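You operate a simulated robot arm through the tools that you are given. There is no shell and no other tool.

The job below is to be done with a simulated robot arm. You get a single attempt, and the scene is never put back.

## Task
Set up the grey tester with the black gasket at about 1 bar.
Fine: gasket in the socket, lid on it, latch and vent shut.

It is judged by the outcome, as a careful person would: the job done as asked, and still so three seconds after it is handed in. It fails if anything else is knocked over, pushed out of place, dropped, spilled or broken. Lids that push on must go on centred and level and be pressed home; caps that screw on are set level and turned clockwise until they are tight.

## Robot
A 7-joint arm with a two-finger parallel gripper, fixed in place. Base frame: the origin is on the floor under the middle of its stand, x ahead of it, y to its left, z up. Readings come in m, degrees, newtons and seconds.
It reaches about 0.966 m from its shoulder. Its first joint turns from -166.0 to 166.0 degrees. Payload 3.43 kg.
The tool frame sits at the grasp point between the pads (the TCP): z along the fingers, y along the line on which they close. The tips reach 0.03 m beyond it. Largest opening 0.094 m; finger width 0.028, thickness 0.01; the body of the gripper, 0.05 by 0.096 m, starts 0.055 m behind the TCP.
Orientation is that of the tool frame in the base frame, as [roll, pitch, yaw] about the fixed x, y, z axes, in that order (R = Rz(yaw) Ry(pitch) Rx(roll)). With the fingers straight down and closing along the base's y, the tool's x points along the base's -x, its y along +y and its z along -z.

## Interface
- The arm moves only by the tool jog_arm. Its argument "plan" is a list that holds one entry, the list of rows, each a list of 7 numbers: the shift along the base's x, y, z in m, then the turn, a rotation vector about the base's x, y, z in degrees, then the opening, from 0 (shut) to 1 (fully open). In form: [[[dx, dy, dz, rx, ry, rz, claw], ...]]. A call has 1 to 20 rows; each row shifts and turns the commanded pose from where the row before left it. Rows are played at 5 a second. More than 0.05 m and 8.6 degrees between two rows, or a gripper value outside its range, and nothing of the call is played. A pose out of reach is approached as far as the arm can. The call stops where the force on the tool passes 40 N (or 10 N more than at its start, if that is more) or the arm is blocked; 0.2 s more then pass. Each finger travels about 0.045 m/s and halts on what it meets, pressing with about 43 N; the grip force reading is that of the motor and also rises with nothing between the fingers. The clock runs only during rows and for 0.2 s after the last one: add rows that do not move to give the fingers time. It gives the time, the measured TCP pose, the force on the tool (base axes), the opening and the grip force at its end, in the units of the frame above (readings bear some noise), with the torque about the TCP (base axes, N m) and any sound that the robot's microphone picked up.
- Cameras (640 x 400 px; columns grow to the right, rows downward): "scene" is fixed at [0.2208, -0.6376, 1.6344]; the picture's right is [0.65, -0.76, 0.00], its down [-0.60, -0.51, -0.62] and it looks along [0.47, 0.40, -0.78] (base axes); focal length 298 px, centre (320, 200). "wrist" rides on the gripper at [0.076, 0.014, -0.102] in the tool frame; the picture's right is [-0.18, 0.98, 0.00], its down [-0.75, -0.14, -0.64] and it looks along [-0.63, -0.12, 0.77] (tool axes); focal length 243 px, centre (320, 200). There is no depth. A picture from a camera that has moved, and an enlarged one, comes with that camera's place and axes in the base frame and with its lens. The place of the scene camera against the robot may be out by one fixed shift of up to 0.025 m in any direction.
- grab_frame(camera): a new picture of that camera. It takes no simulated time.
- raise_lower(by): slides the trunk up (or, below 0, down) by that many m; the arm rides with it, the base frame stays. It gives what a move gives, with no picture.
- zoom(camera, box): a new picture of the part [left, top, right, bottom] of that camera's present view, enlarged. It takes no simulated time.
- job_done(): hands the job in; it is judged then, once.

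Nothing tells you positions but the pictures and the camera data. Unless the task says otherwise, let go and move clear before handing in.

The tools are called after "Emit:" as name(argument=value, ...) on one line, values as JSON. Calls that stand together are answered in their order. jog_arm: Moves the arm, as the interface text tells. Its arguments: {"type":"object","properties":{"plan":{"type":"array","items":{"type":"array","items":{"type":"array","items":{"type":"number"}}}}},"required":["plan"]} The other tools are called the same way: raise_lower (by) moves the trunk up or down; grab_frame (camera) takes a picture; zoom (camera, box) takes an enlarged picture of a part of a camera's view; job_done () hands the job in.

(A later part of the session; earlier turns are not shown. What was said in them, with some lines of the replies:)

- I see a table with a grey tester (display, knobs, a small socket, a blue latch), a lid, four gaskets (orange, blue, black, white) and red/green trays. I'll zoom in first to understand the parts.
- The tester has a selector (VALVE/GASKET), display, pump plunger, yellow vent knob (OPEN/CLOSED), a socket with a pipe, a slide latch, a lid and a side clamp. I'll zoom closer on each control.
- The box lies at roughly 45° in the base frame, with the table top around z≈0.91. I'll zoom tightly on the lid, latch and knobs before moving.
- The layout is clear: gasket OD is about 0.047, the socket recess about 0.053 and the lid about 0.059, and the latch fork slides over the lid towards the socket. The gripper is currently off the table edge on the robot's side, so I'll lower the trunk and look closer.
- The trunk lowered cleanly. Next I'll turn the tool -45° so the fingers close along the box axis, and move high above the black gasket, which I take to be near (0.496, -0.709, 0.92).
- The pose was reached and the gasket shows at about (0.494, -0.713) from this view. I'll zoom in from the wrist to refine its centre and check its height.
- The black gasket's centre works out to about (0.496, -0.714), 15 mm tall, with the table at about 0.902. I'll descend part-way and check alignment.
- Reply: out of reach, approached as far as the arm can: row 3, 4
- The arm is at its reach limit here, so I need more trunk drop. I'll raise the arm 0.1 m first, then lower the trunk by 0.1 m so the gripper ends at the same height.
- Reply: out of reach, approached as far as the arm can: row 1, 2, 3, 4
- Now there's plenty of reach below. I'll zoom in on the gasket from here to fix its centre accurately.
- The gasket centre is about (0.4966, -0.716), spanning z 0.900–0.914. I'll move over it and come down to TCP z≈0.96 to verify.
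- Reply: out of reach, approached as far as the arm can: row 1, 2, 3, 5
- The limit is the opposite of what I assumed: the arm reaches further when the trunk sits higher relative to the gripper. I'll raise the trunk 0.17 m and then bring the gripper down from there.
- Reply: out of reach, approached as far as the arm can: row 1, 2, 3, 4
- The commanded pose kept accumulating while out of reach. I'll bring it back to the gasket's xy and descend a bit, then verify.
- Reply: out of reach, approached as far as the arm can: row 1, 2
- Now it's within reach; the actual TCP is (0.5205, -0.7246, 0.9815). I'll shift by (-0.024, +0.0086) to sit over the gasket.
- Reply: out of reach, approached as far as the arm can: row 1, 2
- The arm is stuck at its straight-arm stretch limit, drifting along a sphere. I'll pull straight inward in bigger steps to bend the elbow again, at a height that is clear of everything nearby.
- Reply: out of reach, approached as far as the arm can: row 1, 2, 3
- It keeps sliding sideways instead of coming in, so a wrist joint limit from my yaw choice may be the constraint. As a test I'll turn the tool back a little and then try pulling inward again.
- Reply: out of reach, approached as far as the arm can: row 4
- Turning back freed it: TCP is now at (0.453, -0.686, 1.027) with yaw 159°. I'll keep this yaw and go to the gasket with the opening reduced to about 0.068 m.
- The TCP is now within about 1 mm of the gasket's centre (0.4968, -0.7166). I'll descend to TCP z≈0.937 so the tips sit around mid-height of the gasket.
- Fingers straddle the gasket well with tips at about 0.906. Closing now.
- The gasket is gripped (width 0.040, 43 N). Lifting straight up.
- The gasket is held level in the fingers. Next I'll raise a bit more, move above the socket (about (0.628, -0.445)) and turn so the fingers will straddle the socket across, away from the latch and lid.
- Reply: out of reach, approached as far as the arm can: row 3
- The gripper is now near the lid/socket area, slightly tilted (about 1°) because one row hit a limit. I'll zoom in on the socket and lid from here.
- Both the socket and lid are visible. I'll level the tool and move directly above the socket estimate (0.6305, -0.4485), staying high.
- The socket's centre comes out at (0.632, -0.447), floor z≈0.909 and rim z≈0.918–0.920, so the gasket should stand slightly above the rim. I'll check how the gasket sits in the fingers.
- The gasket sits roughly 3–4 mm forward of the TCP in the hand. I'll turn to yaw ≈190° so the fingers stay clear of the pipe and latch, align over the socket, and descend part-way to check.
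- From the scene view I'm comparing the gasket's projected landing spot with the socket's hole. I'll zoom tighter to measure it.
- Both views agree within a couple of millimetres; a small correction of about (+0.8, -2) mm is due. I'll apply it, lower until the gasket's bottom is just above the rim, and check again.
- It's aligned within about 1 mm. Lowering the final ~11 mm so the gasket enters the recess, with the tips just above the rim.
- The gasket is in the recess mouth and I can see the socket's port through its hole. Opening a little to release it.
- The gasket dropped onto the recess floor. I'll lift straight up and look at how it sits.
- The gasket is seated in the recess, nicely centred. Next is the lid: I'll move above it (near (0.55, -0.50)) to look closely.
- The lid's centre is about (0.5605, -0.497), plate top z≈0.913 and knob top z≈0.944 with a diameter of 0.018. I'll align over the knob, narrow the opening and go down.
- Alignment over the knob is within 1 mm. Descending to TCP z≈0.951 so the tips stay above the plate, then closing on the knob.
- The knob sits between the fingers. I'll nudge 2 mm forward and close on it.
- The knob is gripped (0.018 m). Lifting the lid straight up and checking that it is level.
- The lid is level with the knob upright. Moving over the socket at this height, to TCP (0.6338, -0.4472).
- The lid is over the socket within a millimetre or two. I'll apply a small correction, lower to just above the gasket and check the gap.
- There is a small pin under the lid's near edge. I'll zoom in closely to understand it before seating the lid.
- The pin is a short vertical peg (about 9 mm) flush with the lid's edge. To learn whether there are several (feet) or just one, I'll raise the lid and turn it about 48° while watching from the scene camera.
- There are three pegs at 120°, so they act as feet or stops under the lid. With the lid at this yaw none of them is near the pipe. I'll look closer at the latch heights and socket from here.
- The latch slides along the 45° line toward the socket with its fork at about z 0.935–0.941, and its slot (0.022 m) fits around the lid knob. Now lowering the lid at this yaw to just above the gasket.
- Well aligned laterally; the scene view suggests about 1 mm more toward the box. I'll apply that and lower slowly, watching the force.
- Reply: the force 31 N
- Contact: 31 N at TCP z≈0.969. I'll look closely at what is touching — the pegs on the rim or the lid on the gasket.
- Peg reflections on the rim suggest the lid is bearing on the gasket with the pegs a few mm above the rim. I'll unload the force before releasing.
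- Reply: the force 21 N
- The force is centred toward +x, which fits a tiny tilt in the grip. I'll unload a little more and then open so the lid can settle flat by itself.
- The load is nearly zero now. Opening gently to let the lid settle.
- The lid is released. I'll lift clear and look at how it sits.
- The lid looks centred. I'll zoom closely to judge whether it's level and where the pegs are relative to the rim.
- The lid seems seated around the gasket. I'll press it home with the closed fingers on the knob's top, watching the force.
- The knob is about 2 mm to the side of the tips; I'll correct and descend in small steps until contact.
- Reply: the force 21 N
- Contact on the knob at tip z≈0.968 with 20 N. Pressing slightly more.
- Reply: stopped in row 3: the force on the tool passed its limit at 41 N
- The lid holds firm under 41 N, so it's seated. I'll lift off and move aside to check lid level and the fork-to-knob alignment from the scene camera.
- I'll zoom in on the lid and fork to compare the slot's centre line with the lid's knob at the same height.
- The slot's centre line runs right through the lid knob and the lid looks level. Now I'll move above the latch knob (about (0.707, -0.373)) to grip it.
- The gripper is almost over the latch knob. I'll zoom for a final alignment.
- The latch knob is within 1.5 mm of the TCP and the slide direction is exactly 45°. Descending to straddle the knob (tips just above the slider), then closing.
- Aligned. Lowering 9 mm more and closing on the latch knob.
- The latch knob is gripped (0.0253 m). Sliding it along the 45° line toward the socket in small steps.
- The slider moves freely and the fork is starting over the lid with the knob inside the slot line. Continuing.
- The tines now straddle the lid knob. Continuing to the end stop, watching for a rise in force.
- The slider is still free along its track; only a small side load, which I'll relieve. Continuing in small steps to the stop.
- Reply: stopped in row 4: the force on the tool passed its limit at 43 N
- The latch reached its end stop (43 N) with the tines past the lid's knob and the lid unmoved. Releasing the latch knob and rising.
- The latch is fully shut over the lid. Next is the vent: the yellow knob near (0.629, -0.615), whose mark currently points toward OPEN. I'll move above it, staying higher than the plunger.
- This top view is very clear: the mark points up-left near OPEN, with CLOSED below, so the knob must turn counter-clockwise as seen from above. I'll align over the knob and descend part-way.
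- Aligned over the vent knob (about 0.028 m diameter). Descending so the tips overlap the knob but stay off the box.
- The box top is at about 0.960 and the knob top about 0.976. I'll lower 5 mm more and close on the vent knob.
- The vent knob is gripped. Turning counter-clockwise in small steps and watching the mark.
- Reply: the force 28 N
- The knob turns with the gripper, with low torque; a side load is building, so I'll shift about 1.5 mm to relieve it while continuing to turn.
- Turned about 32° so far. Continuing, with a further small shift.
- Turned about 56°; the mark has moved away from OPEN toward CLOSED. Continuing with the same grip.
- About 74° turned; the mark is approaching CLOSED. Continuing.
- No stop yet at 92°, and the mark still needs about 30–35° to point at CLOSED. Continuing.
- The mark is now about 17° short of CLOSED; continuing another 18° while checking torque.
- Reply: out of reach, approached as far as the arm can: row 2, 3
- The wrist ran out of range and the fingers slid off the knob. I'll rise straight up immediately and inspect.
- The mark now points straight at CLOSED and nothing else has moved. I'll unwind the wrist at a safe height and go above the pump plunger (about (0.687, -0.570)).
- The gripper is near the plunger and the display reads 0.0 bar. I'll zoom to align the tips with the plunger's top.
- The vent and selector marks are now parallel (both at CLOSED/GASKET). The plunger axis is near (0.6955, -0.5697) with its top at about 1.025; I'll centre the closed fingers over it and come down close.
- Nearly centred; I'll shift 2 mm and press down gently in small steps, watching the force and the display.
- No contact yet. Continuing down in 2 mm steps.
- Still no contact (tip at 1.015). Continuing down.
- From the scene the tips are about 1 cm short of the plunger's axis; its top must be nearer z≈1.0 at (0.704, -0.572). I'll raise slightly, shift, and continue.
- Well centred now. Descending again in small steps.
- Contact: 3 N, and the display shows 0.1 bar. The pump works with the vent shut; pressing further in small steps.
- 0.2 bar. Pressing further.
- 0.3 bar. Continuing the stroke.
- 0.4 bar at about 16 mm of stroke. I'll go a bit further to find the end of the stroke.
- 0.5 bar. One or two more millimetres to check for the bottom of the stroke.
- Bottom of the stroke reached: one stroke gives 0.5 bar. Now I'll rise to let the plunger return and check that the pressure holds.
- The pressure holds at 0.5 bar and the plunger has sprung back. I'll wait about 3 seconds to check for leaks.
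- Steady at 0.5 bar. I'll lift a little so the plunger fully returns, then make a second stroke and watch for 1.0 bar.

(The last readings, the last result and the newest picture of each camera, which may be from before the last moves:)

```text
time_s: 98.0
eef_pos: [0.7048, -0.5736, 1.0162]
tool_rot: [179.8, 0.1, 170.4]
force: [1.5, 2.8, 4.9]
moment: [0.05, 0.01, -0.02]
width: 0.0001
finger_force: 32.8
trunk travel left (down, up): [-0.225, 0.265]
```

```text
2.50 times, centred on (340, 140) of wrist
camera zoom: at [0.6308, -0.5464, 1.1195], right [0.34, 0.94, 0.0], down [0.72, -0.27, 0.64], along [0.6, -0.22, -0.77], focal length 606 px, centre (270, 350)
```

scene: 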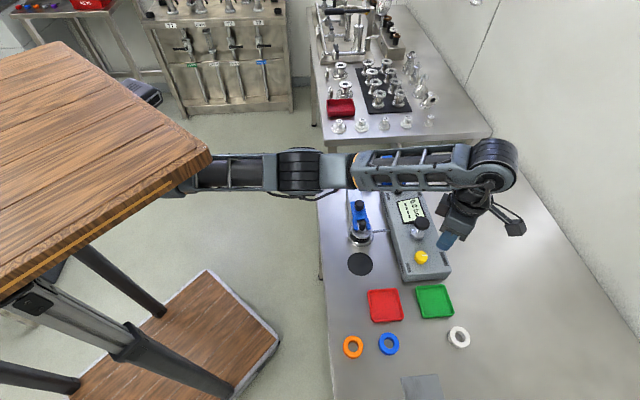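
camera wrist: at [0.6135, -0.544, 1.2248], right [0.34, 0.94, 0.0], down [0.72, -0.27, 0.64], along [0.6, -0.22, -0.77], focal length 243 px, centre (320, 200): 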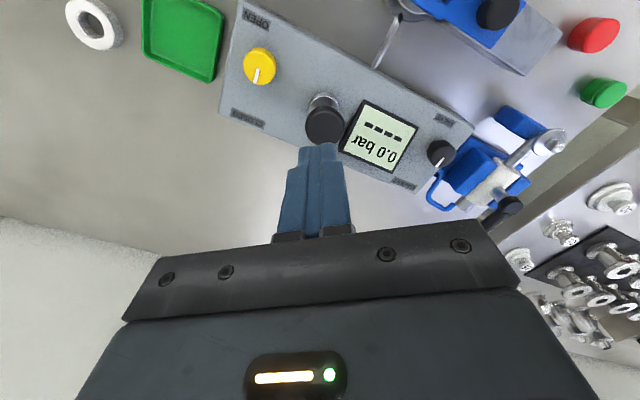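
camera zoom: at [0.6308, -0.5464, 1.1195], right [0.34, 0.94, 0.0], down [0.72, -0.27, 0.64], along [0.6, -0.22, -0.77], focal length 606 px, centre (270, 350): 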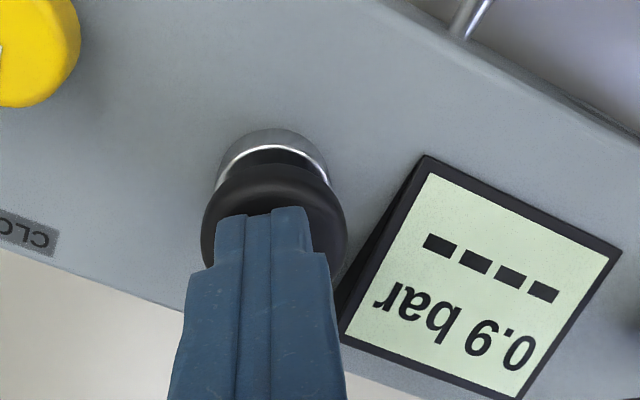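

0.9 bar. Pressing a few millimetres more.

Emit:
jog_arm(plan=[[[0, 0, -0.002, 0, 0, 0, 0], [0, 0, -0.002, 0, 0, 0, 0], [0, 0, 0, 0, 0, 0, 0]]])

Emit:
zoom(camera="wrist", box=[220, 60, 460, 220])

```text
time_s: 98.8
eef_pos: [0.7052, -0.5721, 1.0127]
tool_rot: [179.9, 0.1, 170.5]
force: [-0.6, 2.7, 4.5]
moment: [0.07, 0.02, -0.03]
width: 0.0
finger_force: 33.1
trunk travel left (down, up): [-0.225, 0.265]
```

```text
2.50 times, centred on (340, 140) of wrist
camera zoom: at [0.6308, -0.5465, 1.1157], right [0.34, 0.94, 0.0], down [0.72, -0.27, 0.64], along [0.6, -0.22, -0.77], focal length 606 px, centre (270, 350)
```

zoom: 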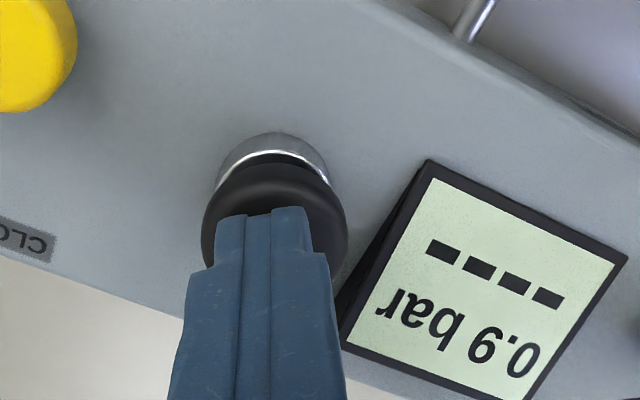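

Still 0.9 bar; finishing the stroke.

Emit:
jog_arm(plan=[[[0, 0, -0.002, 0, 0, 0, 0], [0, 0, -0.0015, 0, 0, 0, 0], [0, 0, 0, 0, 0, 0, 0]]])

Emit:
zoom(camera="wrist", box=[220, 60, 460, 220])

```text
time_s: 99.7
eef_pos: [0.704, -0.5725, 1.0092]
tool_rot: [179.8, 0.0, 170.5]
force: [-0.6, 1.8, 6.1]
moment: [0.06, 0.02, 0.01]
width: 0.0
finger_force: 32.8
trunk travel left (down, up): [-0.225, 0.265]
```

```text
2.50 times, centred on (340, 140) of wrist
camera zoom: at [0.6308, -0.5466, 1.1122], right [0.34, 0.94, 0.0], down [0.72, -0.27, 0.64], along [0.6, -0.22, -0.77], focal length 606 px, centre (270, 350)
```

zoom: 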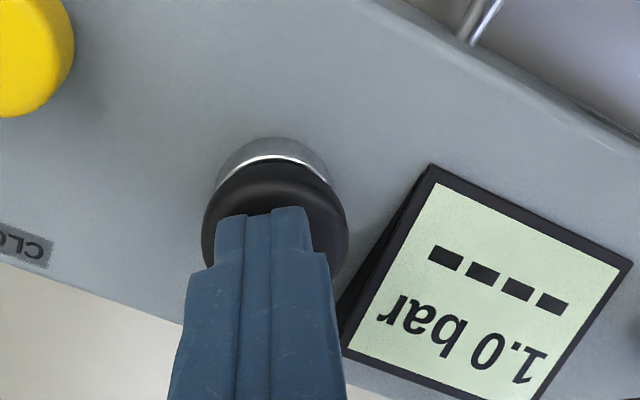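

The display reads 1.0 bar. Rising straight up and clear of the plunger.

Emit:
jog_arm(plan=[[[0, 0, 0.006, 0, 0, 0, 0], [0, 0, 0.01, 0, 0, 0, 0], [0, 0, 0.02, 0, 0, 0, 0], [0, 0, 0.03, 0, 0, 0, 0], [0, 0, 0.04, 0, 0, 0, 0], [0, 0, 0, 0, 0, 0, 0]]])

Emit:
zoom(camera="wrist", box=[220, 0, 480, 200])

Emit:
grab_frame(camera="scene")

```text
time_s: 101.0
eef_pos: [0.7057, -0.5734, 1.113]
tool_rot: [179.8, 0.0, 170.7]
force: [0.0, -0.4, -0.4]
moment: [0.02, -0.02, 0.01]
width: 0.0
finger_force: 33.4
trunk travel left (down, up): [-0.225, 0.265]
```

```text
2.00 times, centred on (350, 100) of wrist
camera zoom: at [0.6311, -0.5464, 1.2166], right [0.34, 0.94, 0.0], down [0.72, -0.27, 0.64], along [0.6, -0.22, -0.77], focal length 485 px, centre (260, 400)
```

zoom: 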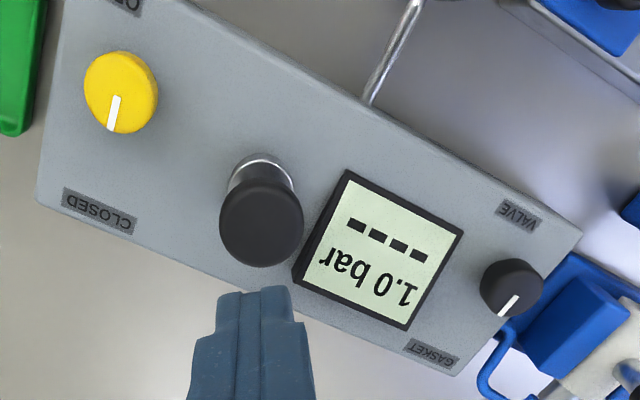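

```text
taken
```

scene: 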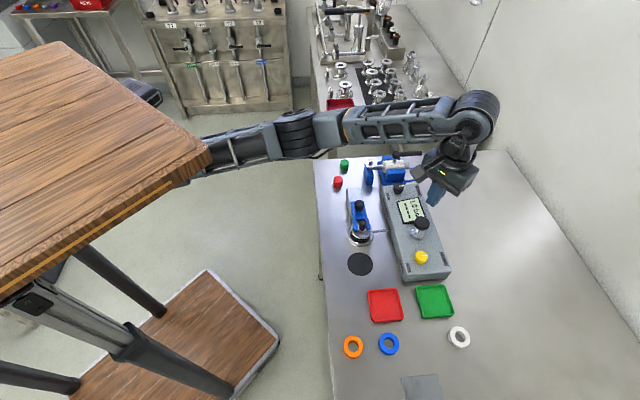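

Holding at 1.0 bar. I'll retreat to a clear position near where I started and do a final check of everything.

Emit:
jog_arm(plan=[[[0, 0, 0.03, 0, 0, 0, 0.1], [-0.01, 0.03, 0.01, 0, 0, 0, 0.3], [-0.015, 0.035, 0, 0, 0, 0, 0.3], [-0.015, 0.035, 0, 0, 0, 0, 0.3], [-0.02, 0.035, 0, 0, 0, 0, 0.3], [-0.02, 0.035, 0, 0, 0, 0, 0.3], [-0.02, 0.035, 0, 0, 0, 0, 0.3], [-0.02, 0.035, 0, 0, 0, 0, 0.3], [-0.02, 0.03, 0, 0, 0, 0, 0.3], [-0.02, 0.03, 0, 0, 0, 0, 0.3], [0, 0, 0, 0, 0, 0, 0.3], [0, 0, 0, 0, 0, 0, 0.3], [0, 0, 0, 0, 0, 0, 0.3], [0, 0, 0, 0, 0, 0, 0.3]]])

Emit:
grab_frame(camera="scene")

Emit:
zoom(camera="scene", box=[335, 150, 465, 290])

Emit:
zoom(camera="scene", box=[342, 195, 388, 250])

Emit:
zoom(camera="scene", box=[385, 180, 455, 285])

```text
time_s: 104.0
eef_pos: [0.5448, -0.2731, 1.1534]
tool_rot: [179.7, 0.0, 170.5]
force: [1.1, 0.1, -0.1]
moment: [-0.02, 0.0, 0.0]
width: 0.0282
finger_force: 0.0
trunk travel left (down, up): [-0.225, 0.265]
```

```text
taken
```

scene: 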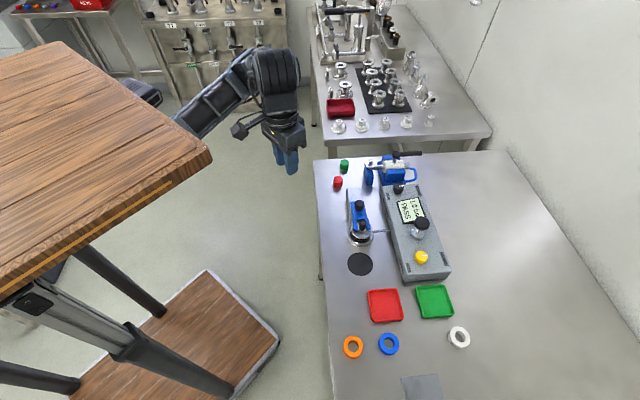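

```text
2.86 times, centred on (400, 220) of scene
camera zoom: at [0.2208, -0.6376, 1.6344], right [0.65, -0.76, 0.0], down [-0.6, -0.51, -0.62], along [0.47, 0.4, -0.78], focal length 851 px, centre (91, 143)
```

zoom: 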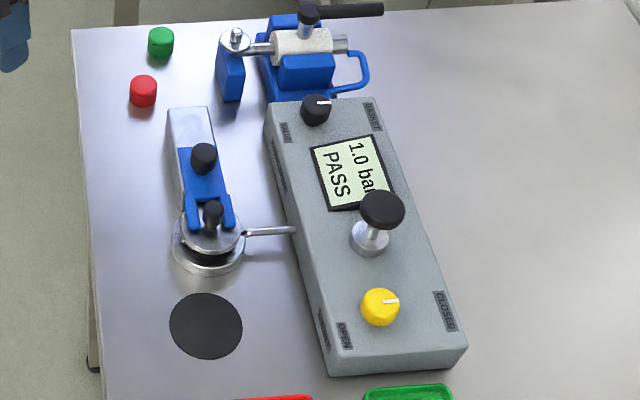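

```text
7.27 times, centred on (365, 222) of scene
camera zoom: at [0.2208, -0.6376, 1.6344], right [0.65, -0.76, 0.0], down [-0.6, -0.51, -0.62], along [0.47, 0.4, -0.78], focal length 2165 px, centre (-7, 36)
```

zoom: 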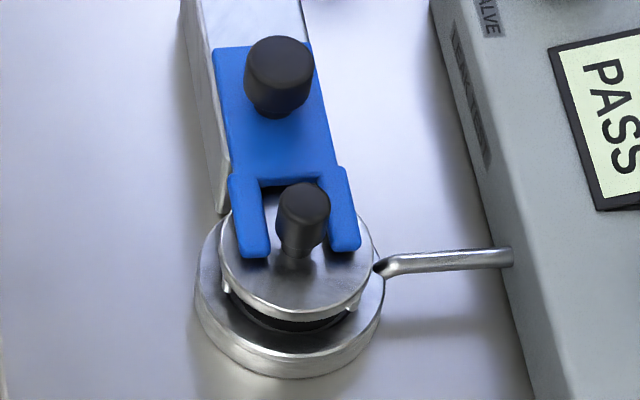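

```text
3.81 times, centred on (420, 232) of scene
camera zoom: at [0.2208, -0.6376, 1.6344], right [0.65, -0.76, 0.0], down [-0.6, -0.51, -0.62], along [0.47, 0.4, -0.78], focal length 1134 px, centre (-61, 76)
```

zoom: 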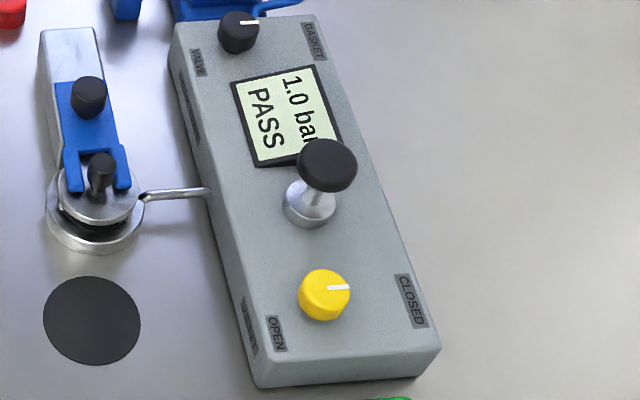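

The tester now shows 1.0 bar and PASS. The gasket is in the socket with the lid on it, the latch and vent are shut, everything else is where it started, and the gripper is clear. Handing in.

Emit:
job_done()

```text
The job is handed in.
```

The grey tester is set up with the black gasket and holding at 1.0 bar. A few seconds after the last pump stroke the display still read 1.0 bar and showed PASS.

- **Gasket and lid:** the black gasket is in the socket. The lid sits on it, centred and level as far as the cameras show, and it did not move when pressed with about 40 N.
- **Latch:** the latch is slid over the lid to its end stop.
- **Vent:** the knob points at CLOSED. The fingers slipped off it at the very end of the turn when the wrist ran out of range. It had reached CLOSED by then, and nothing else moved.
- **Pressure:** it took two full pump strokes. After the first, the display stayed at 0.5 bar for about 3 seconds.

The other gaskets, the trays and the rest of the table are where they started. The gripper is empty and clear of the table.
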